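You operate a simulated robot arm through the tools that you are given. There is no shell and no other tool.

The job below is to be done with a simulated robot arm. You get a single attempt, and the scene is never put back.

## Task
Take the green round brush from the wide ledge and leave it on the green order card. Put the green band on the wide ledge away on the top of the band rack. Put the purple tape on the wide ledge away on the top of the wide table. Turn the heat knob to SET. Push the filter drawer shut. Turn the speed knob to FAST. Take the card scrap on the wide ledge and put it away on the top of the wide table. Put the grey block on the yellow tray. Any order will do.

The check looks at the end state, three seconds after you hand in, the way a careful person would. Anything else that was tipped, shoved, dropped, spilled or broken makes it a failure.

## Robot
A 6-joint arm with a two-finger gripper on a trunk, on a base that moves. Base frame: it is fixed to the floor where the robot stands at the start and does not move with it; the origin is under the middle of the robot, x ahead of it, y to its left, z up. Lengths are in mm, angles in degrees, forces in N, time in s.
With the tool pointing down near the work surface it reaches from about 240 to 460 mm from the robot's upright axis, wherever it stands. Its first joint turns from -115.0 to 115.0 degrees. Places, roughly: card scrap (9x6x2 cm) [1400, -3200, 800]; filter drawer [1500, -2000, 1000]; green band (20x3x2 cm) [300, -2800, 800]; green order card [-750, -2500, 750]; grey block (7x5x5 cm) [300, -4400, 700]; heat knob [1700, -2100, 1100]; purple tape (7x8x5 cm) [500, -2900, 800]; round brush [-750, -2250, 750]; speed knob [2300, -2100, 1000]; top of the band rack (19x19 cm) [-8420, 180, 780]; top of the wide table [-1500, -10400, 600]; yellow tray (28x33x7 cm) [800, -1600, 800]. Payload 2.1 kg.
Tool frame: the origin (TCP) lies between the finger pads and is the grasp point; the fingertips stand 20 mm ahead of it; z points along the fingers, y is the line along which they close. The gripper opens to 100 mm; its body begins 63 mm behind the TCP.
Orientation is that of the tool frame in the base frame, as a unit quaternion [x, y, z, w]. With the fingers straight down and closing along the base's y, the tool's x points along the base's -x, its y along +y and its z along -z.

## Interface
- The arm moves only by the tool jog_arm. Its argument "series" is text: rows parted by semicolons, each of 7 numbers parted by spaces: the shift along the tool's x, y, z in mm, then the turn, a rotation vector about the tool's x, y, z in degrees, then the finger opening in mm, from 0 to 100. In form: x y z ax ay az hand; .... A call has 1 to 20 rows; each row shifts and turns the commanded pose from where the row before left it, along the tool's axes as they then stand. Rows are played at 5 a second. More than 50 mm and 8.6 degrees between two rows, or a gripper value outside its range, and nothing of the call is played. A pose out of reach is approached as far as the arm can. The call stops where the force on the tool passes 40 N (or 10 N more than at its start, if that is more) or the arm is blocked; 0.2 s more then pass. The fingers move at their own pace (about 153 mm/s each) and stop on an object; they squeeze with about 43 N. The grip force told is the motor's: it shows also when the fingers shut on nothing. Time passes only in rows, and 0.2 s behind the last, so rows that do not move let the fingers close. The reply holds the time, the measured pose of the TCP, the force on the tool along the base axes, the opening and the grip force, in the units named above and with some noise, with the torque about the TCP (base axes, N m) and any sound that the robot's microphone picked up.
- Cameras (640 x 400 px; columns grow to the right, rows downward): "scene" is now at [18, 128.7, 1543.5]; the picture's right is [-0.15, -0.99, 0.00], its down [-0.72, 0.11, -0.69] and it looks along [0.68, -0.10, -0.73] (base axes); focal length 277 px, centre (320, 200). "wrist" rides on the gripper at [70, -19, -99] in the tool frame; the picture's right is [0.26, 0.97, 0.00], its down [-0.75, 0.20, -0.63] and it looks along [-0.61, 0.16, 0.78] (tool axes); focal length 230 px, centre (320, 200). There is no depth. A picture from a camera that has moved, and an enlarged one, comes with that camera's place and axes in the base frame and with its lens.
- capture(camera): a new picture of that camera. The clock stands still meanwhile.
- lift_body(by): slides the trunk up (or, below 0, down) by that many mm; the arm and the scene camera ride with it, the base frame stays. It gives what a move gives, with no picture.
- steer(legs): drives the robot by 1 to 6 legs, each [ahead, turn to the left] in mm and degrees, along the robot's own axes; the way and the turn of a leg run together, so that a leg with both is an arc; at most 1500 mm and 180 degrees a leg. The arm and the cameras ride along, it lands a little off, and it stops where it bumps. It gives what a move gives.
- head_to(pan, tilt): turns the head with the scene camera to pan (to the left, within 155 degrees either way) and tilt (down, from -29 to 69), counted from straight ahead of the robot. It gives what a move gives.
- close_up(camera, box): a new picture of the part [left, top, right, bottom] of that camera's present view, enlarged. The clock stands still meanwhile.
- finish_job(): hands the job in; it is judged then, once.

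Nothing tells you exact positions but the pictures and the camera data. Unless the task says otherwise, let go and move clear before handing in.

The tools are called after "Emit:" as a command line: name --argument value ..., lists and objects as JSON in quotes. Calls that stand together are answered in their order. jog_arm: Moves the arm, as the interface text tells. Its arguments: {"type":"object","properties":{"series":{"type":"string"}},"required":["series"]} The other tools are called the same way: lift_body (by) moves the trunk up or down; steer (legs) drives the base; head_to (pan, tilt) turns the head that bears the scene camera; capture (camera) takes a picture; close_up (camera, box) takes an enlarged picture of a part of a camera's view; finish_job () hands the job in.

At the start:

```text
clock: 0.0
tcp_pos: [383.3, -32.0, 1034.4]
tool_rot: [-0.001, 1.0, 0.0, 0.0]
force: [0.2, 0.4, 0.4]
wrist_torque: [-0.01, 0.01, -0.01]
finger_gap: 100.1
gripper_force: 0.0
trunk travel left (down, up): [-750.0, 240.0]
robot x, y, heading: [1.3, 3.1, 0.0]
head pan, tilt (commanded): [-8.5, 46.7]
```

scene: 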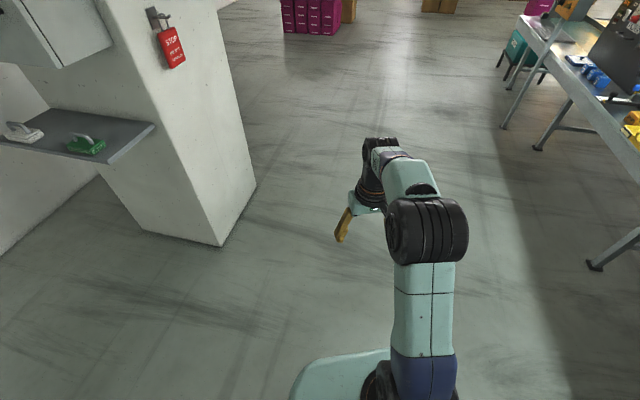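
wrist: 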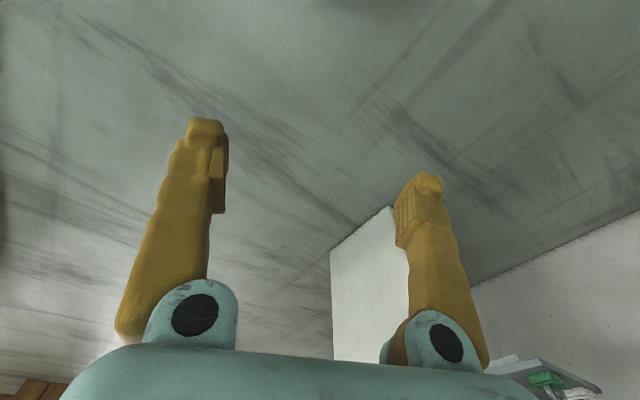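

I see the arm over bare floor, a pillar with a ledge to the left, and a long table to the right. I'll look around with the head first to build a map.

Emit:
head_to --pan -60 --tilt 25

Emit:
capture --camera "scene"

Emit:
head_to --pan -110 --tilt 25

Emit:
capture --camera "scene"

Emit:
head_to --pan -150 --tilt 25

Emit:
capture --camera "scene"

Emit:
head_to --pan 120 --tilt 25

Emit:
capture --camera "scene"

Emit:
head_to --pan 50 --tilt 25

Emit:
capture --camera "scene"

```text
clock: 1.2
tcp_pos: [383.2, -30.4, 1033.5]
tool_rot: [0.0, 1.0, 0.0, 0.0]
force: [-0.4, -0.2, -0.5]
wrist_torque: [0.02, -0.02, -0.01]
finger_gap: 99.9
gripper_force: 0.1
trunk travel left (down, up): [-750.0, 240.0]
robot x, y, heading: [0.6, 1.6, -0.0]
head pan, tilt (commanded): [-60.0, 25.0]
```

```text
taken
camera scene: at [-14.8, 60.7, 1576.5], right [-0.87, -0.5, 0.0], down [-0.21, 0.37, -0.91], along [0.45, -0.78, -0.42], focal length 277 px, centre (320, 200)
```

scene: 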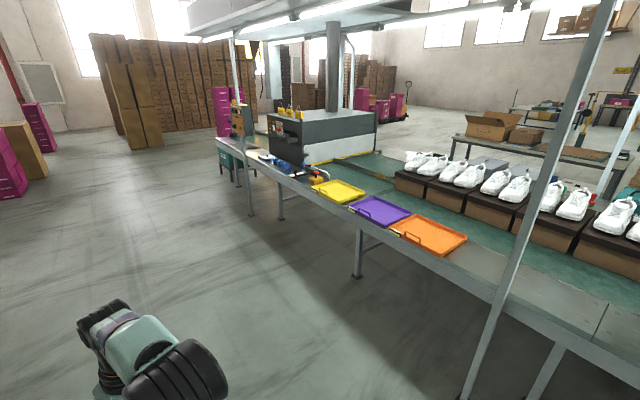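

```text
clock: 2.4
tcp_pos: [382.9, -30.5, 1033.5]
tool_rot: [-0.001, 1.0, 0.0, 0.0]
force: [-0.2, -0.1, 0.4]
wrist_torque: [0.01, 0.01, -0.01]
finger_gap: 99.8
gripper_force: 0.1
trunk travel left (down, up): [-750.0, 240.0]
robot x, y, heading: [-0.5, -0.3, -0.4]
head pan, tilt (commanded): [-110.0, 25.0]
```

```text
taken
camera scene: at [-92.4, 53.8, 1576.5], right [-0.94, 0.34, 0.0], down [0.14, 0.4, -0.91], along [-0.31, -0.85, -0.42], focal length 277 px, centre (320, 200)
```

scene: 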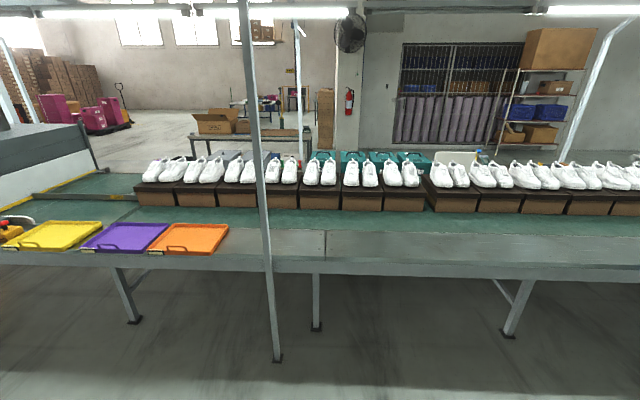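

```text
clock: 3.5
tcp_pos: [383.4, -30.7, 1033.4]
tool_rot: [-0.001, 1.0, 0.001, 0.0]
force: [-0.6, -0.4, 0.3]
wrist_torque: [0.0, 0.02, 0.03]
finger_gap: 100.0
gripper_force: 0.1
trunk travel left (down, up): [-750.0, 240.0]
robot x, y, heading: [-3.3, -3.3, -0.1]
head pan, tilt (commanded): [-150.0, 25.0]
```

```text
taken
camera scene: at [-140.8, 94.3, 1576.5], right [-0.5, 0.87, 0.0], down [0.37, 0.21, -0.91], along [-0.78, -0.45, -0.42], focal length 277 px, centre (320, 200)
```

scene: 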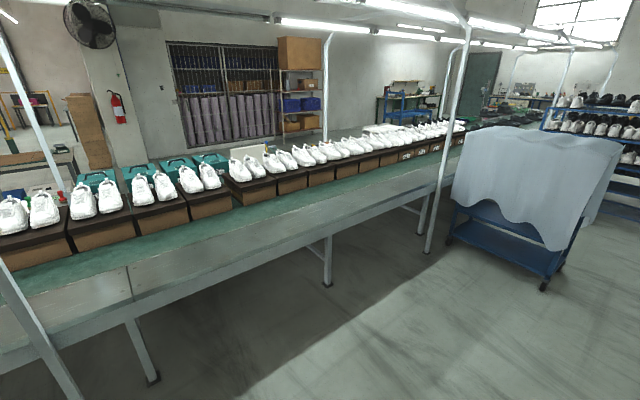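

```text
clock: 7.2
tcp_pos: [384.3, -32.1, 1033.9]
tool_rot: [0.0, 1.0, 0.001, 0.0]
force: [0.5, 0.1, 0.2]
wrist_torque: [-0.02, -0.03, -0.01]
finger_gap: 99.6
gripper_force: 0.0
trunk travel left (down, up): [-750.0, 240.0]
robot x, y, heading: [-0.5, -4.4, -0.0]
head pan, tilt (commanded): [120.0, 25.0]
```

```text
taken
camera scene: at [-107.1, 220.3, 1576.5], right [0.87, 0.5, 0.0], down [0.21, -0.37, -0.91], along [-0.45, 0.79, -0.42], focal length 277 px, centre (320, 200)
```

scene: 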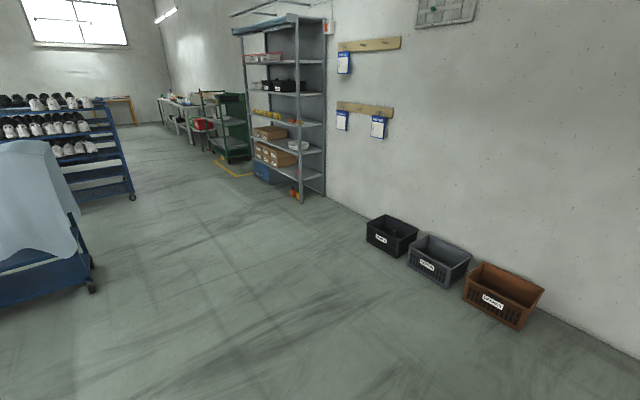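

```text
clock: 8.6
tcp_pos: [383.7, -30.9, 1033.7]
tool_rot: [-0.001, 1.0, 0.0, 0.0]
force: [-0.3, -0.1, -0.3]
wrist_torque: [0.0, 0.01, -0.04]
finger_gap: 99.8
gripper_force: 0.0
trunk travel left (down, up): [-750.0, 240.0]
robot x, y, heading: [0.3, 5.6, -0.2]
head pan, tilt (commanded): [50.0, 25.0]
```

```text
taken
camera scene: at [-1.9, 211.2, 1576.5], right [0.77, -0.64, 0.0], down [-0.27, -0.32, -0.91], along [0.58, 0.69, -0.42], focal length 277 px, centre (320, 200)
```

scene: 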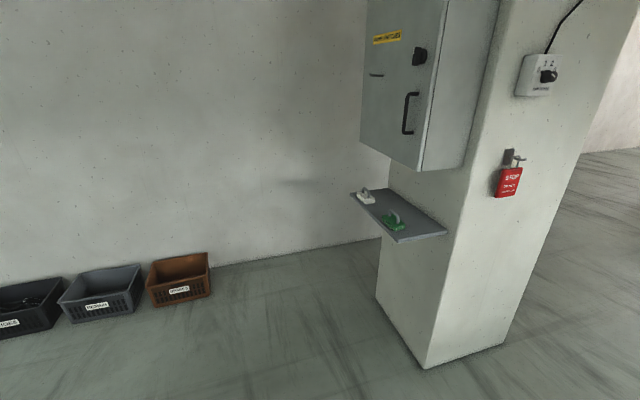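

The long bench line lies to the robot's right, with trays at x≈800 and shoes along it; the targets behind the shoes lie on its far side. I'll raise the trunk for a better view and look in detail.

Emit:
lift_body --by 240

Emit:
head_to --pan -95 --tilt 20

Emit:
capture --camera "scene"

Emit:
close_up --camera "scene" --box '[320, 100, 640, 300]'

Emit:
close_up --camera "scene" --box '[0, 100, 320, 300]'

Emit:
head_to --pan -50 --tilt 20

Emit:
close_up --camera "scene" --box '[320, 100, 640, 300]'

Emit:
close_up --camera "scene" --box '[0, 100, 320, 300]'

```text
clock: 11.1
tcp_pos: [383.5, -30.3, 1274.8]
tool_rot: [0.0, 1.0, 0.001, 0.0]
force: [0.1, -0.1, 0.4]
wrist_torque: [0.01, -0.03, 0.02]
finger_gap: 100.2
gripper_force: 0.0
trunk travel left (down, up): [-990.0, 0.0]
robot x, y, heading: [-0.3, 3.3, -0.3]
head pan, tilt (commanded): [50.0, 25.0]
```

```text
clock: 13.4
tcp_pos: [383.6, -31.6, 1274.1]
tool_rot: [0.0, 1.0, -0.001, 0.0]
force: [-0.6, 0.9, 0.7]
wrist_torque: [0.05, 0.0, 0.03]
finger_gap: 100.2
gripper_force: 0.1
trunk travel left (down, up): [-990.0, 0.0]
robot x, y, heading: [-0.2, 0.2, 0.1]
head pan, tilt (commanded): [-95.0, 20.0]
```

```text
taken
camera scene: at [-69.1, 47.7, 1824.6], right [-1.0, 0.09, 0.0], down [0.03, 0.34, -0.94], along [-0.08, -0.94, -0.34], focal length 277 px, centre (320, 200)
```

scene: 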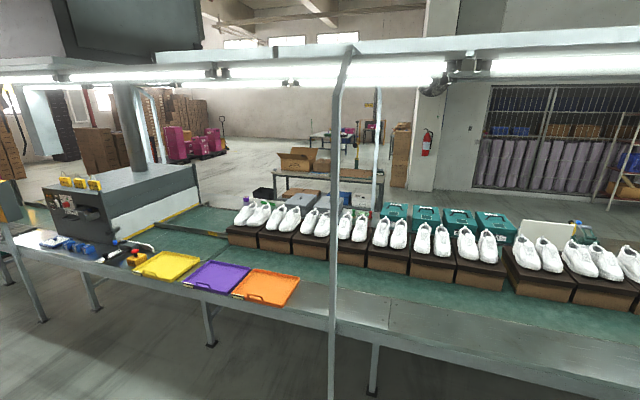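

```text
2.00 times, centred on (480, 200) of scene
camera zoom: at [-69.1, 47.7, 1824.6], right [-1.0, 0.09, 0.0], down [0.03, 0.34, -0.94], along [-0.08, -0.94, -0.34], focal length 554 px, centre (0, 200)
```

zoom: 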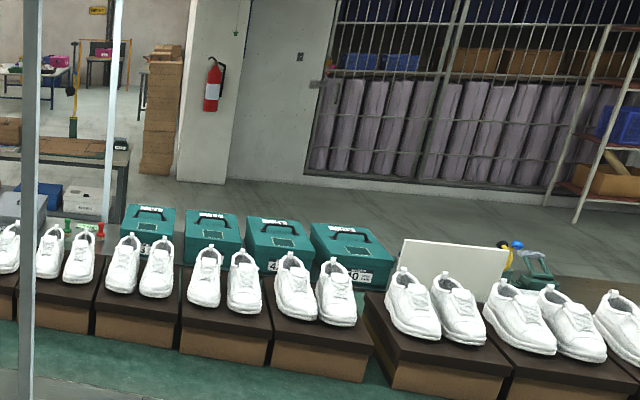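

```text
2.00 times, centred on (160, 200) of scene
camera zoom: at [-69.1, 47.7, 1824.6], right [-1.0, 0.09, 0.0], down [0.03, 0.34, -0.94], along [-0.08, -0.94, -0.34], focal length 554 px, centre (640, 200)
```

zoom: 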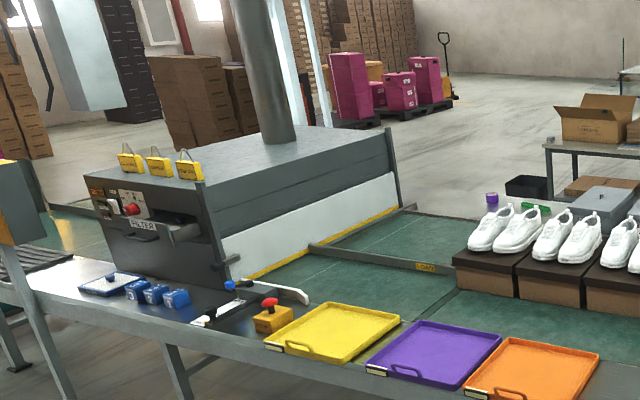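

```text
clock: 14.5
tcp_pos: [384.0, -30.9, 1274.1]
tool_rot: [0.001, 1.0, 0.0, 0.0]
force: [-0.2, 0.6, -0.1]
wrist_torque: [0.0, -0.01, 0.01]
finger_gap: 100.0
gripper_force: 0.1
trunk travel left (down, up): [-990.0, 0.0]
robot x, y, heading: [-0.0, -0.2, 0.1]
head pan, tilt (commanded): [-50.0, 20.0]
```

```text
2.00 times, centred on (480, 200) of scene
camera zoom: at [-1.4, 69.1, 1824.6], right [-0.77, -0.64, 0.0], down [-0.22, 0.26, -0.94], along [0.6, -0.72, -0.34], focal length 554 px, centre (0, 200)
```

zoom: 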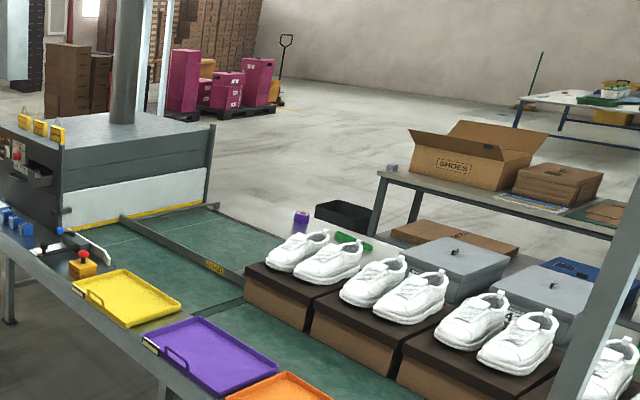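

```text
2.00 times, centred on (160, 200) of scene
camera zoom: at [-1.4, 69.1, 1824.6], right [-0.77, -0.64, 0.0], down [-0.22, 0.26, -0.94], along [0.6, -0.72, -0.34], focal length 554 px, centre (640, 200)
```

zoom: 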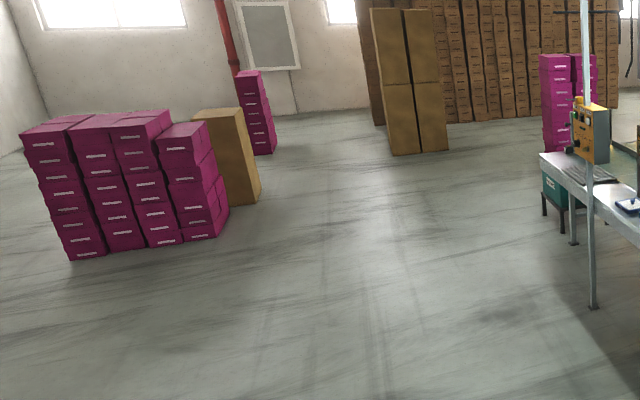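

The line runs at about −26° to the x axis; the machine, trays and speed box are on its near side, while tape/band/brush sit on a ledge on its far side. I'll drive nearer to the machine's front and look.

Emit:
steer --legs '[[0, -38], [1300, 0], [0, 12]]'

Emit:
head_to --pan -60 --tilt 20

Emit:
capture --camera "scene"

Emit:
close_up --camera "scene" --box '[160, 100, 480, 300]'

```text
clock: 23.6
tcp_pos: [1366.7, -991.3, 1274.3]
tool_rot: [0.223, 0.975, -0.001, 0.0]
force: [0.4, -0.5, -0.2]
wrist_torque: [-0.04, 0.05, 0.02]
finger_gap: 99.9
gripper_force: 0.1
trunk travel left (down, up): [-990.0, 0.0]
robot x, y, heading: [1035.0, -796.0, -25.9]
head pan, tilt (commanded): [-50.0, 20.0]
```

```text
clock: 24.3
tcp_pos: [1365.3, -989.4, 1273.9]
tool_rot: [0.223, 0.975, 0.0, 0.0]
force: [0.1, -0.1, 0.0]
wrist_torque: [0.02, -0.01, -0.06]
finger_gap: 100.1
gripper_force: 0.0
trunk travel left (down, up): [-990.0, 0.0]
robot x, y, heading: [1036.5, -796.2, -26.0]
head pan, tilt (commanded): [-60.0, 20.0]
```

```text
taken
camera scene: at [1047.3, -736.0, 1824.6], right [-1.0, -0.07, 0.0], down [-0.03, 0.34, -0.94], along [0.07, -0.94, -0.34], focal length 277 px, centre (320, 200)
```

scene: 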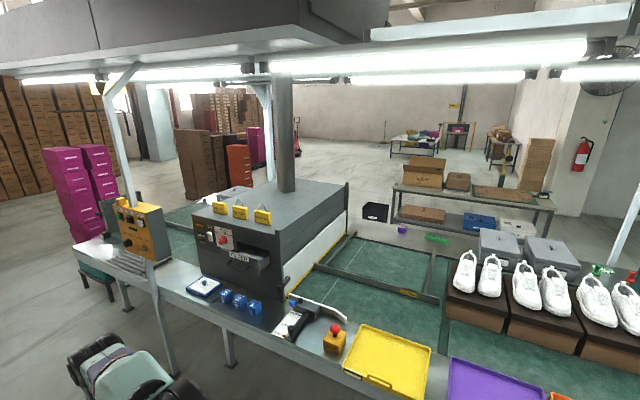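

```text
2.00 times, centred on (320, 200) of scene
camera zoom: at [1047.3, -736.0, 1824.6], right [-1.0, -0.07, 0.0], down [-0.03, 0.34, -0.94], along [0.07, -0.94, -0.34], focal length 554 px, centre (320, 200)
```

zoom: 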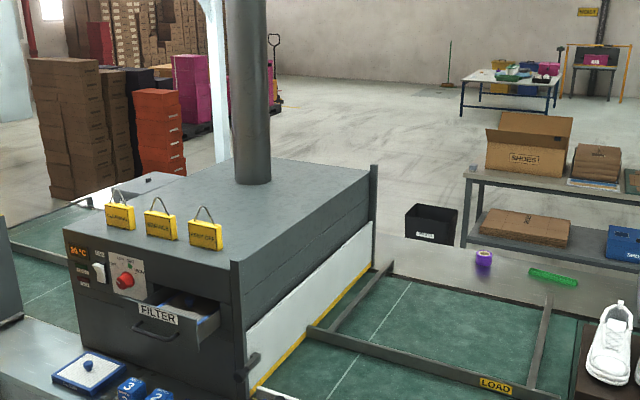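

The machine panel shows a red heat knob, the open filter drawer and a yellow control box on the post. I'll drive along the line and look squarely at these.

Emit:
steer --legs '[[950, 0]]'

Emit:
head_to --pan -90 --tilt 35

Emit:
capture --camera "scene"

Emit:
close_up --camera "scene" --box '[200, 100, 440, 250]'

Emit:
head_to --pan -45 --tilt 35

Emit:
capture --camera "scene"

Emit:
head_to --pan -45 --tilt 69

Emit:
capture --camera "scene"

```text
clock: 29.3
tcp_pos: [2216.8, -1402.9, 1274.3]
tool_rot: [0.224, 0.975, 0.0, 0.0]
force: [-0.4, -0.3, -0.5]
wrist_torque: [0.0, 0.02, 0.02]
finger_gap: 99.9
gripper_force: 0.2
trunk travel left (down, up): [-990.0, 0.0]
robot x, y, heading: [1889.1, -1212.6, -25.8]
head pan, tilt (commanded): [-60.0, 20.0]
```

```text
clock: 30.2
tcp_pos: [2217.6, -1403.0, 1274.0]
tool_rot: [0.225, 0.974, -0.001, -0.001]
force: [0.7, -0.7, -0.4]
wrist_torque: [-0.02, 0.01, 0.03]
finger_gap: 100.0
gripper_force: 0.1
trunk travel left (down, up): [-990.0, 0.0]
robot x, y, heading: [1887.2, -1210.5, -25.7]
head pan, tilt (commanded): [-90.0, 35.0]
```

```text
taken
camera scene: at [1855.2, -1135.3, 1800.8], right [-0.9, 0.44, 0.0], down [0.25, 0.52, -0.82], along [-0.36, -0.74, -0.57], focal length 277 px, centre (320, 200)
```

scene: 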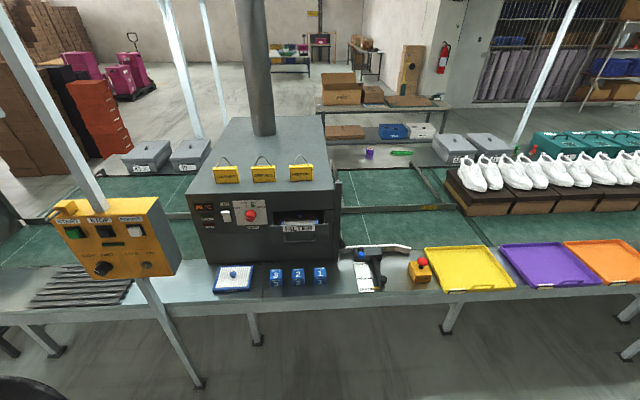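

```text
2.67 times, centred on (320, 175) of scene
camera zoom: at [1855.2, -1135.3, 1800.8], right [-0.9, 0.44, 0.0], down [0.25, 0.52, -0.82], along [-0.36, -0.74, -0.57], focal length 738 px, centre (320, 267)
```

zoom: 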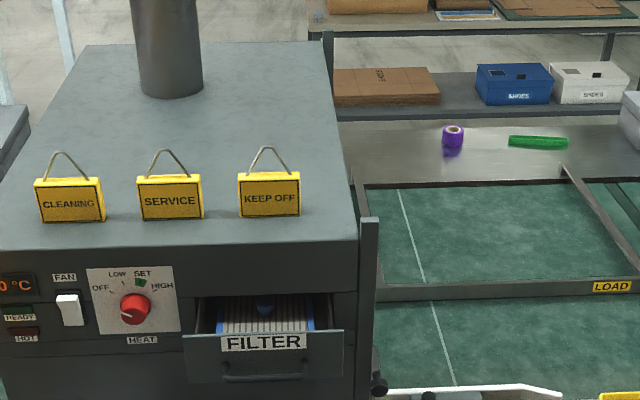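

```text
clock: 31.3
tcp_pos: [2217.6, -1404.0, 1272.5]
tool_rot: [0.224, 0.975, 0.0, 0.0]
force: [0.2, 0.6, -0.1]
wrist_torque: [-0.02, 0.01, -0.01]
finger_gap: 100.1
gripper_force: 0.0
trunk travel left (down, up): [-990.0, 0.0]
robot x, y, heading: [1888.2, -1208.1, -25.9]
head pan, tilt (commanded): [-45.0, 35.0]
```

```text
taken
camera scene: at [1921.8, -1139.3, 1800.7], right [-0.95, -0.33, 0.0], down [-0.19, 0.54, -0.82], along [0.27, -0.77, -0.57], focal length 277 px, centre (320, 200)
```

scene: 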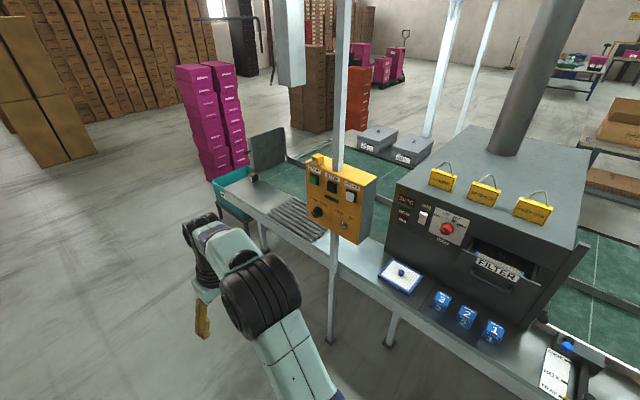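

```text
clock: 32.3
tcp_pos: [2218.4, -1403.8, 1274.0]
tool_rot: [0.224, 0.975, 0.0, -0.001]
force: [0.2, 0.0, -0.4]
wrist_torque: [-0.01, 0.03, 0.0]
finger_gap: 99.9
gripper_force: 0.0
trunk travel left (down, up): [-990.0, 0.0]
robot x, y, heading: [1885.7, -1207.4, -26.1]
head pan, tilt (commanded): [-45.0, 68.8]
```

```text
taken
camera scene: at [1911.5, -1108.8, 1757.1], right [-0.94, -0.33, 0.0], down [-0.3, 0.88, -0.36], along [0.12, -0.34, -0.93], focal length 277 px, centre (320, 200)
```

scene: 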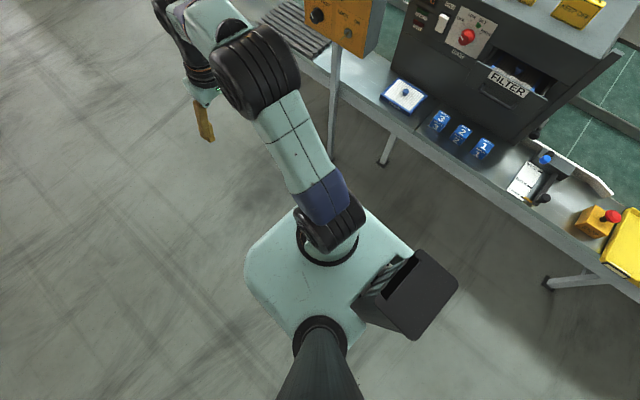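

Heat knob triangulates to about (1712, −2113, 1066), on the machine's front panel with SET at upper right. I'll zoom on both knobs and the drawer before moving.

Emit:
head_to --pan -75 --tilt 35

Emit:
capture --camera "scene"

Emit:
close_up --camera "scene" --box '[280, 180, 400, 255]'

Emit:
close_up --camera "scene" --box '[100, 180, 260, 280]'

```text
clock: 33.3
tcp_pos: [2218.1, -1403.1, 1274.0]
tool_rot: [0.224, 0.975, 0.0, 0.0]
force: [-0.1, -1.1, -0.6]
wrist_torque: [-0.02, -0.01, 0.03]
finger_gap: 99.8
gripper_force: 0.1
trunk travel left (down, up): [-990.0, 0.0]
robot x, y, heading: [1887.2, -1212.2, -25.7]
head pan, tilt (commanded): [-75.0, 35.0]
```

```text
taken
camera scene: at [1877.0, -1142.5, 1800.7], right [-0.98, 0.19, 0.0], down [0.11, 0.56, -0.82], along [-0.15, -0.8, -0.57], focal length 277 px, centre (320, 200)
```

scene: 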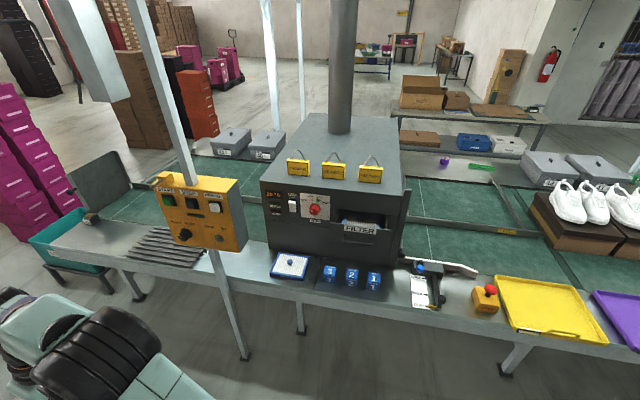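

```text
5.33 times, centred on (340, 218) of scene
camera zoom: at [1877.0, -1142.5, 1800.7], right [-0.98, 0.19, 0.0], down [0.11, 0.56, -0.82], along [-0.15, -0.8, -0.57], focal length 1476 px, centre (213, 107)
```

zoom: 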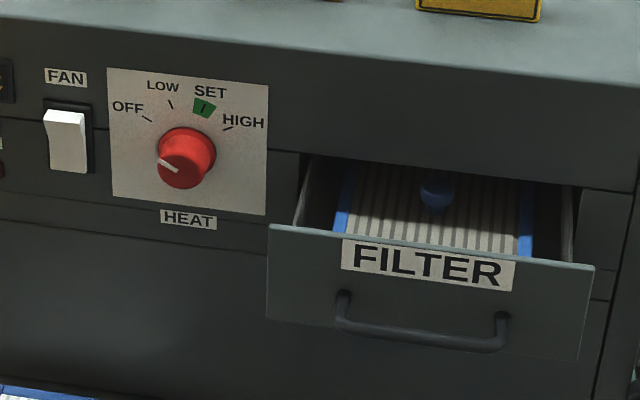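

```text
4.00 times, centred on (180, 230) of scene
camera zoom: at [1877.0, -1142.5, 1800.7], right [-0.98, 0.19, 0.0], down [0.11, 0.56, -0.82], along [-0.15, -0.8, -0.57], focal length 1107 px, centre (880, 80)
```

zoom: 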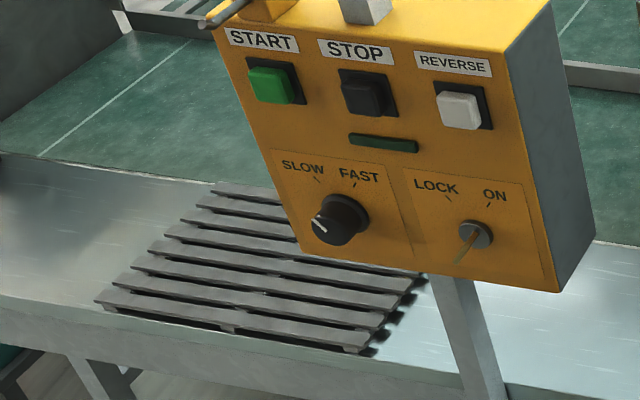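

The heat knob's pointer is at OFF and SET lies about 70° clockwise; the drawer is out roughly 100 mm; the speed knob points to SLOW. I'll line up facing the heat knob, standing well back, and lower the trunk.

Emit:
lift_body --by -200

Emit:
steer --legs '[[234, 0], [0, -90]]'

Emit:
head_to --pan 0 --tilt 30

Emit:
capture --camera "scene"

```text
clock: 35.5
tcp_pos: [2217.4, -1403.9, 1074.5]
tool_rot: [0.223, 0.975, 0.0, 0.0]
force: [-0.1, -0.3, 0.5]
wrist_torque: [0.03, -0.01, 0.0]
finger_gap: 100.1
gripper_force: 0.1
trunk travel left (down, up): [-790.0, 200.0]
robot x, y, heading: [1890.4, -1209.1, -25.7]
head pan, tilt (commanded): [-75.0, 35.0]
```

```text
clock: 41.1
tcp_pos: [1889.8, -1633.8, 1075.0]
tool_rot: [0.855, 0.519, 0.0, 0.0]
force: [0.3, -0.4, 0.0]
wrist_torque: [0.01, -0.01, 0.01]
finger_gap: 100.1
gripper_force: 0.1
trunk travel left (down, up): [-790.0, 200.0]
robot x, y, heading: [2092.2, -1308.9, -117.5]
head pan, tilt (commanded): [-75.0, 35.0]
```

```text
clock: 42.6
tcp_pos: [1888.7, -1635.4, 1073.8]
tool_rot: [0.855, 0.519, 0.0, 0.0]
force: [-0.3, -0.2, -0.2]
wrist_torque: [0.01, -0.01, -0.04]
finger_gap: 99.9
gripper_force: 0.1
trunk travel left (down, up): [-790.0, 200.0]
robot x, y, heading: [2094.1, -1307.4, -117.5]
head pan, tilt (commanded): [0.0, 30.0]
```

```text
taken
camera scene: at [2203.3, -1400.2, 1608.5], right [-0.89, 0.46, 0.0], down [0.23, 0.44, -0.87], along [-0.4, -0.77, -0.5], focal length 277 px, centre (320, 200)
```

scene: 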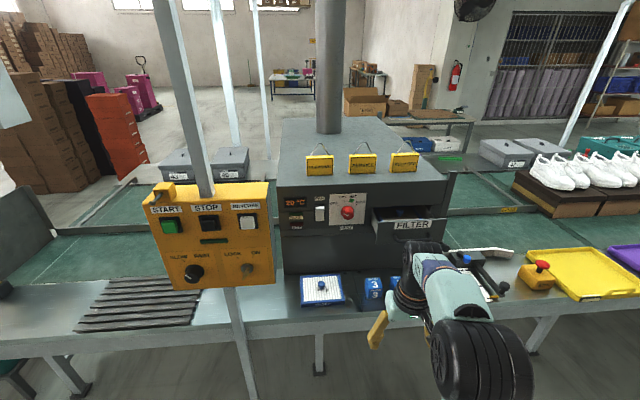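

I face the machine nearly squarely. I'll zoom on the panel to measure its direction and positions.

Emit:
close_up --camera "scene" --box '[260, 150, 500, 300]'

Emit:
close_up --camera "scene" --box '[130, 160, 290, 260]'

Emit:
close_up --camera "scene" --box '[60, 220, 380, 400]'

```text
2.67 times, centred on (380, 225) of scene
camera zoom: at [2203.3, -1400.2, 1608.5], right [-0.89, 0.46, 0.0], down [0.23, 0.44, -0.87], along [-0.4, -0.77, -0.5], focal length 738 px, centre (160, 133)
```

zoom: 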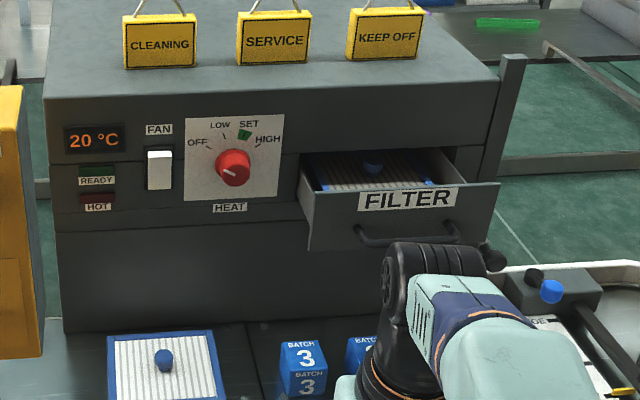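

```text
4.00 times, centred on (210, 210) of scene
camera zoom: at [2203.3, -1400.2, 1608.5], right [-0.89, 0.46, 0.0], down [0.23, 0.44, -0.87], along [-0.4, -0.77, -0.5], focal length 1107 px, centre (760, 160)
```

zoom: 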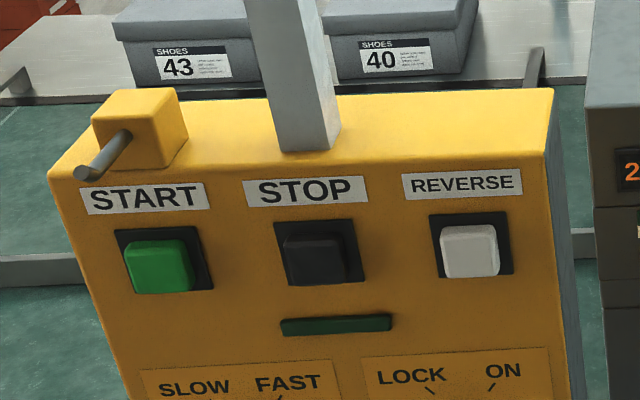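

```text
2.00 times, centred on (220, 310) of scene
camera zoom: at [2203.3, -1400.2, 1608.5], right [-0.89, 0.46, 0.0], down [0.23, 0.44, -0.87], along [-0.4, -0.77, -0.5], focal length 554 px, centre (520, -20)
```

zoom: 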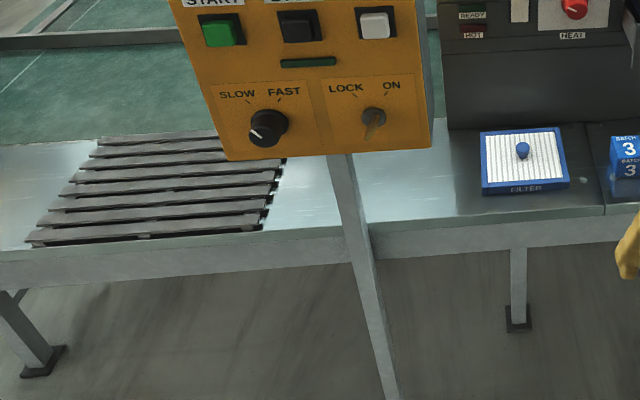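

The line's direction works out to about −22°, so I should face −112°. I'll straighten up and pitch the tool to point horizontally at the panel, while still well back.

Emit:
steer --legs '[[0, 5.5]]'

Emit:
jog_arm --series "-18 0 0 0 -8.2 0 100; -17.8 0 2.6 0 -8.2 0 100; -17.3 0 5.1 0 -8.2 0 100; -16.4 0 7.5 0 -8.2 0 100; -15.1 0 9.7 0 -8.2 0 100; -13.6 0 11.8 0 -8.2 0 100"

```text
clock: 43.5
tcp_pos: [1921.4, -1652.2, 1074.7]
tool_rot: [0.829, 0.56, 0.0, -0.001]
force: [0.6, 0.9, 0.1]
wrist_torque: [0.0, 0.02, -0.01]
finger_gap: 99.8
gripper_force: 0.1
trunk travel left (down, up): [-790.0, 200.0]
robot x, y, heading: [2097.3, -1310.4, -111.9]
head pan, tilt (commanded): [0.0, 30.0]
```

```text
clock: 44.9
tcp_pos: [1894.0, -1745.2, 1072.9]
tool_rot: [0.764, 0.523, -0.304, 0.223]
force: [-0.2, 0.6, -0.1]
wrist_torque: [0.01, 0.02, -0.01]
finger_gap: 100.2
gripper_force: 0.1
out of reach, approached as far as the arm can: row 6
trunk travel left (down, up): [-790.0, 200.0]
robot x, y, heading: [2094.8, -1311.7, -112.0]
head pan, tilt (commanded): [0.0, 30.0]
```

The arm hit a reach limit at about 44° pitch. I'll look at the arm's shape to understand.

Emit:
head_to --pan -10 --tilt 60

Emit:
capture --camera "scene"

Emit:
capture --camera "wrist"

```text
clock: 45.9
tcp_pos: [1892.9, -1746.0, 1074.9]
tool_rot: [0.763, 0.525, -0.303, 0.224]
force: [-0.4, -0.2, 0.4]
wrist_torque: [0.0, 0.04, -0.02]
finger_gap: 99.9
gripper_force: 0.2
trunk travel left (down, up): [-790.0, 200.0]
robot x, y, heading: [2094.7, -1311.0, -112.1]
head pan, tilt (commanded): [-10.0, 60.0]
```

```text
taken
camera scene: at [2210.5, -1361.7, 1566.5], right [-0.85, 0.53, 0.0], down [0.46, 0.74, -0.5], along [-0.26, -0.43, -0.87], focal length 277 px, centre (320, 200)
```

scene: 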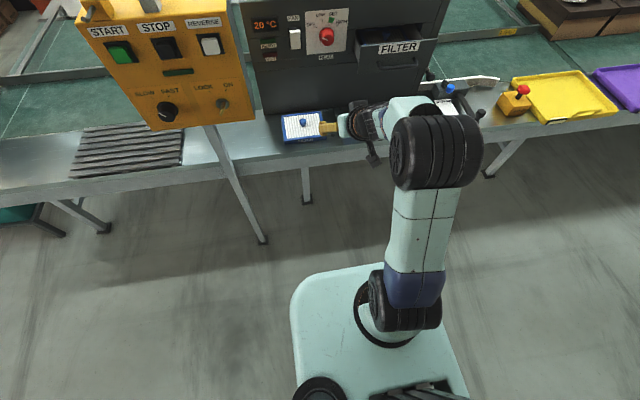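

```text
taken
camera wrist: at [1916.5, -1629.0, 1096.0], right [0.97, -0.17, -0.16], down [0.13, -0.15, 0.98], along [-0.19, -0.97, -0.13], focal length 230 px, centre (320, 200)
```

wrist: 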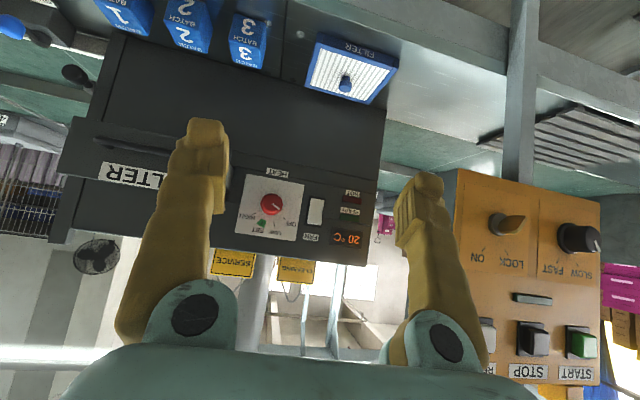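

The shoulder sits well above the TCP, so I suspect that the wrist is too low for a level tool. I'll test by raising the TCP relative to the trunk and pitching further.

Emit:
jog_arm --series "-28 0 -28.6 0 0 0 100; -28 0 -28.6 0 0 0 100; -28 0 -28.6 0 -8 0 100; -31.6 0 -24.5 0 -8 0 100; -34.7 0 -19.9 0 -8 0 100"

```text
clock: 47.0
tcp_pos: [1890.2, -1742.5, 1273.4]
tool_rot: [0.683, 0.466, -0.455, 0.329]
force: [-0.2, 0.7, 0.4]
wrist_torque: [0.01, 0.0, -0.02]
finger_gap: 99.9
gripper_force: 0.0
trunk travel left (down, up): [-790.0, 200.0]
robot x, y, heading: [2093.6, -1312.4, -111.7]
head pan, tilt (commanded): [-10.0, 60.0]
```

Higher TCP frees the wrist. I'll finish the pitch to horizontal here, then compensate with the trunk.

Emit:
jog_arm --series "0 0 0 0 -8 0 100; 0 0 0 0 -8 0 100; 0 0 0 0 -5.7 0 100; 0 0 20 0 0 0 100; 0 0 20 0 0 0 100; 0 0 20 0 0 0 100; 0 0 20 0 0 0 100"

```text
clock: 48.6
tcp_pos: [1877.2, -1827.8, 1257.4]
tool_rot: [0.623, 0.442, -0.509, 0.397]
force: [-0.6, 0.1, -0.5]
wrist_torque: [0.0, 0.0, -0.03]
finger_gap: 100.1
gripper_force: 0.1
out of reach, approached as far as the arm can: row 1, 2
trunk travel left (down, up): [-790.0, 200.0]
robot x, y, heading: [2095.4, -1312.6, -112.0]
head pan, tilt (commanded): [-10.0, 60.0]
```

Nearly horizontal now at 560 mm ahead. I'll fix the remaining orientation error, then lower the trunk so the TCP is at knob height.

Emit:
jog_arm --series "0 0 10 2.6 -4.8 -1.25 100; 0 0 10 2.6 -4.8 -1.25 100; 0 0 0 0 0 0 100"

Emit:
lift_body --by -190

Emit:
head_to --pan -5 --tilt 50

Emit:
capture --camera "scene"

Emit:
capture --camera "wrist"

```text
clock: 49.5
tcp_pos: [1844.2, -1824.2, 1249.5]
tool_rot: [-0.583, -0.403, 0.583, -0.397]
force: [0.2, 0.2, -0.3]
wrist_torque: [0.0, -0.03, 0.02]
finger_gap: 100.1
gripper_force: 0.1
out of reach, approached as far as the arm can: row 2
trunk travel left (down, up): [-790.0, 200.0]
robot x, y, heading: [2096.7, -1307.0, -112.0]
head pan, tilt (commanded): [-10.0, 60.0]
```

```text
clock: 51.5
tcp_pos: [1844.0, -1823.0, 1058.3]
tool_rot: [0.583, 0.403, -0.582, 0.397]
force: [-0.9, 0.2, 0.1]
wrist_torque: [0.04, -0.01, 0.0]
finger_gap: 99.8
gripper_force: 0.1
trunk travel left (down, up): [-600.0, 390.0]
robot x, y, heading: [2093.9, -1308.7, -111.9]
head pan, tilt (commanded): [-10.0, 60.0]
```

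```text
clock: 52.2
tcp_pos: [1843.7, -1823.8, 1058.0]
tool_rot: [0.584, 0.403, -0.583, 0.397]
force: [0.3, -0.1, -0.3]
wrist_torque: [0.01, 0.0, 0.03]
finger_gap: 100.2
gripper_force: 0.1
trunk travel left (down, up): [-600.0, 390.0]
robot x, y, heading: [2093.2, -1303.5, -111.9]
head pan, tilt (commanded): [-5.0, 50.0]
```

```text
taken
camera scene: at [2210.7, -1373.7, 1389.0], right [-0.89, 0.45, 0.0], down [0.35, 0.68, -0.64], along [-0.29, -0.57, -0.77], focal length 277 px, centre (320, 200)
```

scene: 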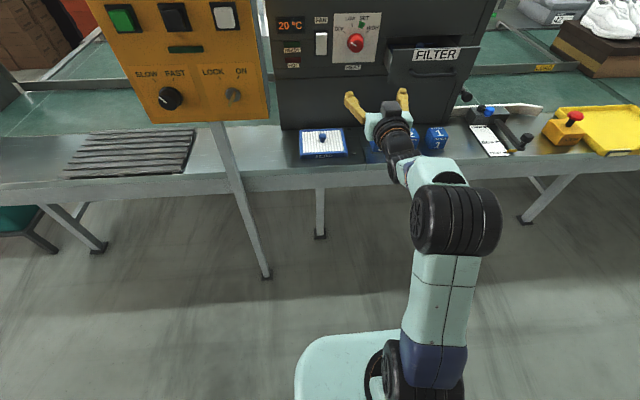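

```text
taken
camera wrist: at [1860.6, -1725.3, 989.7], right [0.9, -0.34, -0.26], down [0.42, 0.51, 0.75], along [-0.13, -0.79, 0.6], focal length 230 px, centre (320, 200)
```

wrist: 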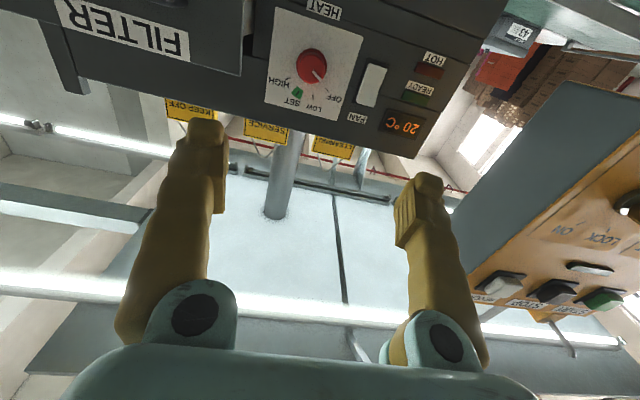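

The tool is level at TCP (1844, −1823, 1058), aimed along the line's normal. The open drawer crowds the heat knob, so I'll shut the drawer first; that means shifting about 217 mm to the right.

Emit:
steer --legs '[[-100, 0], [0, -89], [217, 0], [0, 89]]'

Emit:
jog_arm --series "0 0 0 0 0 0 0; 0 0 0 0 0 0 0; 0 0 0 0 0 0 0"

Emit:
capture --camera "wrist"

Emit:
capture --camera "scene"

```text
clock: 62.3
tcp_pos: [1680.2, -1649.6, 1058.6]
tool_rot: [0.585, 0.401, -0.584, 0.395]
force: [-0.6, -0.3, 0.0]
wrist_torque: [0.0, 0.0, -0.02]
finger_gap: 100.2
gripper_force: 0.0
trunk travel left (down, up): [-600.0, 390.0]
robot x, y, heading: [1932.6, -1137.8, -112.3]
head pan, tilt (commanded): [-5.0, 50.0]
```

```text
clock: 63.1
tcp_pos: [1679.4, -1650.6, 1057.2]
tool_rot: [0.585, 0.401, -0.584, 0.395]
force: [-0.1, -1.0, -0.9]
wrist_torque: [0.0, -0.04, 0.01]
finger_gap: 0.0
gripper_force: 29.2
trunk travel left (down, up): [-600.0, 390.0]
robot x, y, heading: [1934.3, -1138.8, -112.1]
head pan, tilt (commanded): [-5.0, 50.0]
```

```text
taken
camera wrist: at [1698.2, -1551.9, 989.7], right [0.9, -0.35, -0.26], down [0.42, 0.51, 0.75], along [-0.13, -0.79, 0.6], focal length 230 px, centre (320, 200)
```

wrist: 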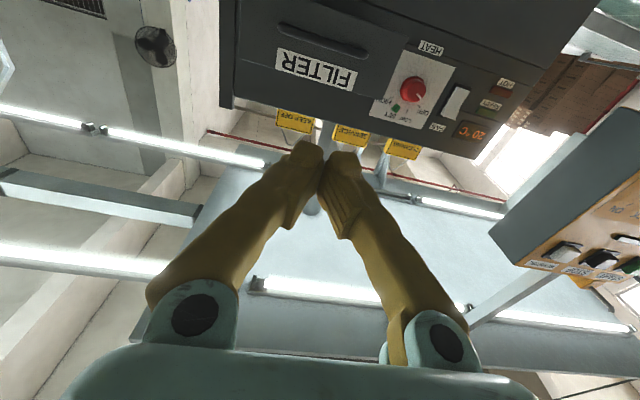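

```text
taken
camera scene: at [2050.5, -1202.6, 1389.0], right [-0.89, 0.46, 0.0], down [0.35, 0.68, -0.64], along [-0.29, -0.57, -0.77], focal length 277 px, centre (320, 200)
```

scene: 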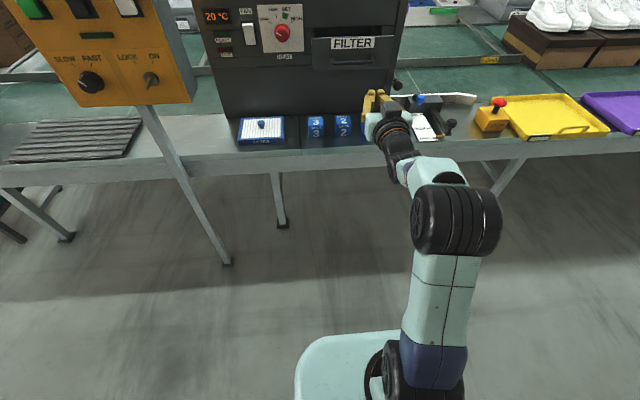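

TCP is at the drawer's centre line (s≈2176), with 300 mm free ahead. I'll test how far the arm can extend with a level tool.

Emit:
jog_arm --series "0 0 20 0 0 0 0; 0 0 20 0 0 0 0; 0 0 20 0 0 0 0; 0 0 20 0 0 0 0; 0 0 20 0 0 0 0; 0 0 20 0 0 0 0; 0 0 20 0 0 0 0; 0 0 0 0 0 0 0"

```text
clock: 64.9
tcp_pos: [1621.7, -1752.1, 1039.7]
tool_rot: [0.584, 0.402, -0.584, 0.396]
force: [1.0, 0.3, 0.0]
wrist_torque: [0.01, 0.02, 0.01]
finger_gap: 0.3
gripper_force: 29.6
out of reach, approached as far as the arm can: row 6, 7
trunk travel left (down, up): [-600.0, 390.0]
robot x, y, heading: [1934.9, -1140.2, -112.5]
head pan, tilt (commanded): [-5.0, 50.0]
```

The level reach spans about 540–690 mm. I'll pull back about 100 mm, then drive up to the drawer.

Emit:
jog_arm --series "0 0 -20 0 0 0 0; 0 0 -20 0 0 0 0; -5 0 -20 0 0 0 0; -5 0 -20 0 0 0 0; -5 0 -20 0 0 0 0; 0 0 0 0 0 0 0"

Emit:
steer --legs '[[230, 0]]'

Emit:
capture --camera "wrist"

Emit:
capture --camera "scene"

```text
clock: 66.3
tcp_pos: [1657.1, -1657.7, 1056.1]
tool_rot: [0.584, 0.402, -0.583, 0.396]
force: [0.3, 0.2, -0.5]
wrist_torque: [0.0, 0.03, 0.0]
finger_gap: 0.0
gripper_force: 29.9
trunk travel left (down, up): [-600.0, 390.0]
robot x, y, heading: [1934.2, -1134.6, -112.3]
head pan, tilt (commanded): [-5.0, 50.0]
```

```text
clock: 68.0
tcp_pos: [1571.2, -1873.7, 1055.6]
tool_rot: [0.584, 0.403, -0.583, 0.396]
force: [0.1, -0.3, -0.1]
wrist_torque: [-0.01, 0.01, -0.03]
finger_gap: 0.0
gripper_force: 29.9
trunk travel left (down, up): [-600.0, 390.0]
robot x, y, heading: [1848.4, -1347.9, -112.2]
head pan, tilt (commanded): [-5.0, 50.0]
```

```text
taken
camera wrist: at [1588.6, -1775.1, 987.6], right [0.9, -0.35, -0.26], down [0.42, 0.51, 0.75], along [-0.13, -0.79, 0.6], focal length 230 px, centre (320, 200)
```

wrist: 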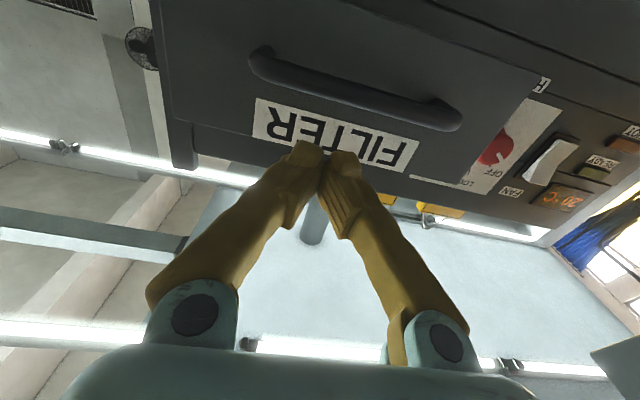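

```text
taken
camera scene: at [1963.7, -1415.8, 1389.0], right [-0.89, 0.46, 0.0], down [0.35, 0.68, -0.64], along [-0.29, -0.57, -0.77], focal length 277 px, centre (320, 200)
```

scene: 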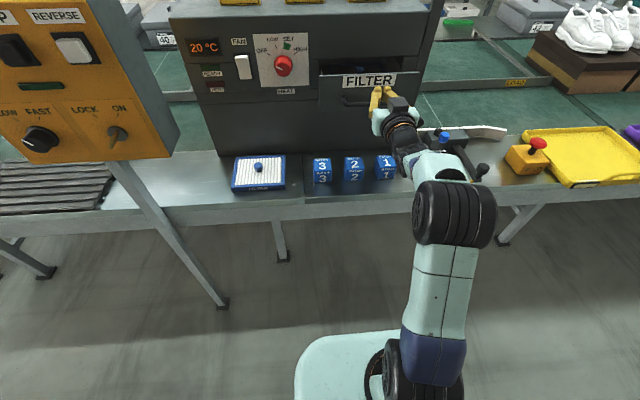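

Fingertips are about 55 mm from the drawer front, at label height. I'll retract the arm a little, drive up, centre sideways, then push with the arm.

Emit:
jog_arm --series "0 8 -20 0 0 0 0; 0 7 -20 0 0 0 0; 0 0 0 0 0 0 0"

Emit:
steer --legs '[[80, 0]]'

Emit:
jog_arm --series "0 0 8 0 0 0 0; 0 0 8 0 0 0 0; 0 0 8 0 0 0 0; 0 0 8 0 0 0 0; 0 0 8 0 0 0 0"

Emit:
capture --camera "wrist"

```text
clock: 68.8
tcp_pos: [1600.7, -1839.6, 1055.6]
tool_rot: [0.584, 0.403, -0.583, 0.396]
force: [0.0, 0.5, -0.6]
wrist_torque: [0.0, -0.06, -0.02]
finger_gap: 0.0
gripper_force: 29.8
trunk travel left (down, up): [-600.0, 390.0]
robot x, y, heading: [1845.9, -1347.9, -112.0]
head pan, tilt (commanded): [-5.0, 50.0]
```

```text
clock: 69.9
tcp_pos: [1569.1, -1917.7, 1055.7]
tool_rot: [0.585, 0.402, -0.583, 0.395]
force: [0.0, 0.1, -0.5]
wrist_torque: [-0.03, -0.01, 0.0]
finger_gap: 0.0
gripper_force: 29.5
trunk travel left (down, up): [-600.0, 390.0]
robot x, y, heading: [1817.8, -1428.3, -112.1]
head pan, tilt (commanded): [-5.0, 50.0]
```

```text
clock: 71.1
tcp_pos: [1555.0, -1953.2, 1056.4]
tool_rot: [0.583, 0.403, -0.582, 0.397]
force: [-0.3, -1.0, -1.0]
wrist_torque: [-0.01, 0.04, 0.05]
finger_gap: 0.0
gripper_force: 29.5
trunk travel left (down, up): [-600.0, 390.0]
robot x, y, heading: [1819.2, -1426.9, -112.2]
head pan, tilt (commanded): [-5.0, 50.0]
```

```text
taken
camera wrist: at [1572.8, -1855.3, 987.5], right [0.9, -0.35, -0.26], down [0.42, 0.51, 0.75], along [-0.13, -0.79, 0.6], focal length 230 px, centre (320, 200)
```

wrist: 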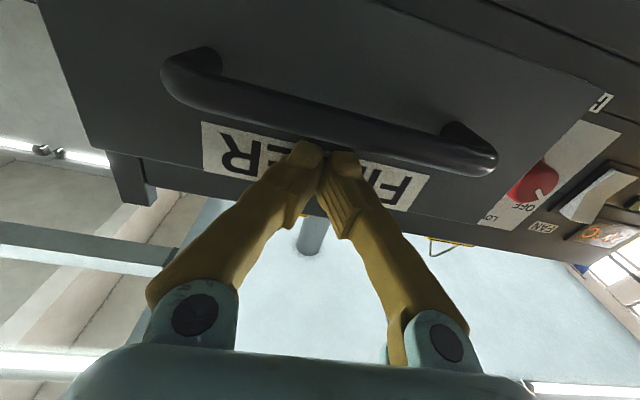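

No contact force yet. I'll keep pushing gently along the drawer's axis.

Emit:
jog_arm --series "0 0 8 0 0 0 0; 0 0 8 0 0 0 0; 0 0 8 0 0 0 0; 0 0 8 0 0 0 0; 0 0 8 0 0 0 0"

Emit:
capture --camera "wrist"

Emit:
capture --camera "scene"

```text
clock: 72.3
tcp_pos: [1542.0, -1991.6, 1054.9]
tool_rot: [0.584, 0.403, -0.583, 0.397]
force: [-1.1, -0.4, -0.1]
wrist_torque: [0.01, 0.0, 0.0]
finger_gap: 0.0
gripper_force: 29.2
trunk travel left (down, up): [-600.0, 390.0]
robot x, y, heading: [1818.7, -1426.7, -112.1]
head pan, tilt (commanded): [-5.0, 50.0]
```

```text
taken
camera wrist: at [1558.4, -1892.8, 986.1], right [0.9, -0.35, -0.26], down [0.42, 0.51, 0.75], along [-0.13, -0.79, 0.6], focal length 230 px, centre (320, 200)
```

wrist: 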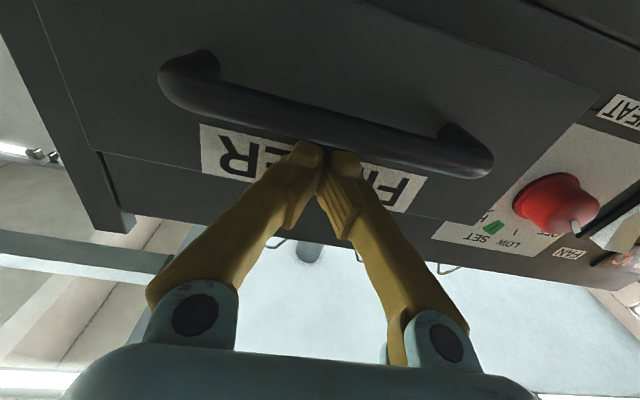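

```text
taken
camera scene: at [1933.2, -1490.8, 1389.0], right [-0.89, 0.46, 0.0], down [0.35, 0.68, -0.64], along [-0.29, -0.57, -0.77], focal length 277 px, centre (320, 200)
```

scene: 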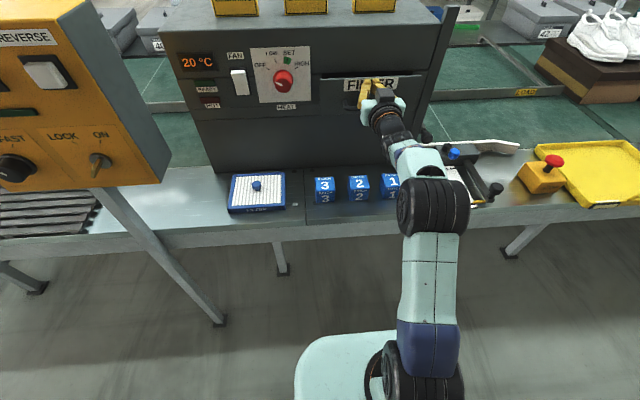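

The drawer is moving in with the fingers. I'll continue until resistance shows it is shut.

Emit:
jog_arm --series "0 0 6 0 0 0 0; 0 0 6 0 0 0 0; 0 0 6 0 0 0 0; 0 0 6 0 0 0 0; 0 0 6 0 0 0 0; 0 0 6 0 0 0 0"

Emit:
capture --camera "wrist"

Emit:
capture --camera "scene"

```text
clock: 73.7
tcp_pos: [1528.3, -2024.3, 1055.7]
tool_rot: [0.584, 0.403, -0.583, 0.397]
force: [2.9, 6.7, 0.5]
wrist_torque: [-0.07, 0.09, -0.05]
finger_gap: 0.0
gripper_force: 29.5
trunk travel left (down, up): [-600.0, 390.0]
robot x, y, heading: [1812.4, -1425.7, -112.0]
head pan, tilt (commanded): [-5.0, 50.0]
```

```text
taken
camera wrist: at [1545.7, -1926.4, 986.9], right [0.9, -0.35, -0.26], down [0.42, 0.51, 0.75], along [-0.13, -0.79, 0.6], focal length 230 px, centre (320, 200)
```

wrist: 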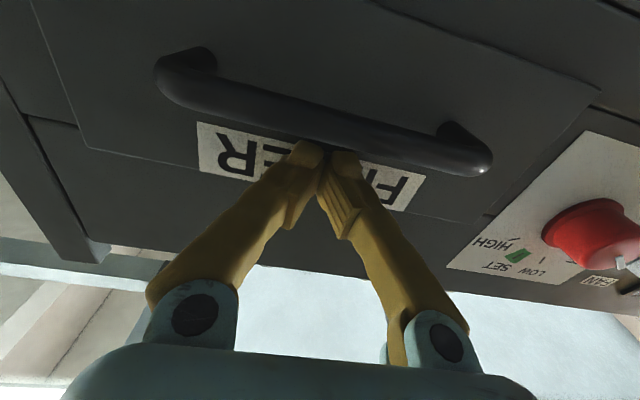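

```text
taken
camera scene: at [1933.6, -1490.3, 1389.0], right [-0.89, 0.46, 0.0], down [0.35, 0.68, -0.64], along [-0.29, -0.57, -0.77], focal length 277 px, centre (320, 200)
```

scene: 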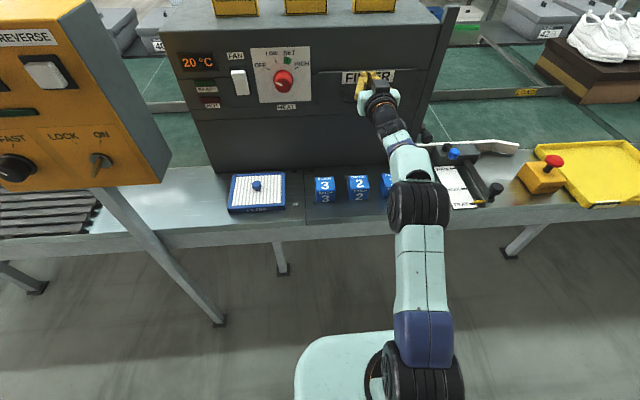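

Force is rising (about 7 N). I'll check the gap with a close-up.

Emit:
close_up --camera "scene" --box '[240, 40, 440, 165]'

```text
3.20 times, centred on (340, 102) of scene
camera zoom: at [1933.6, -1490.3, 1389.0], right [-0.89, 0.46, 0.0], down [0.35, 0.68, -0.64], along [-0.29, -0.57, -0.77], focal length 886 px, centre (256, 512)
```

zoom: 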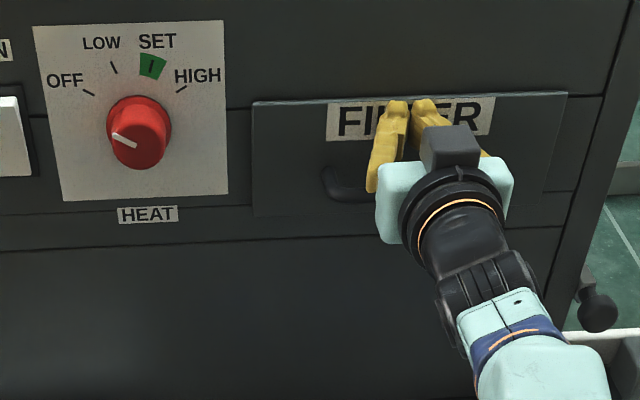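

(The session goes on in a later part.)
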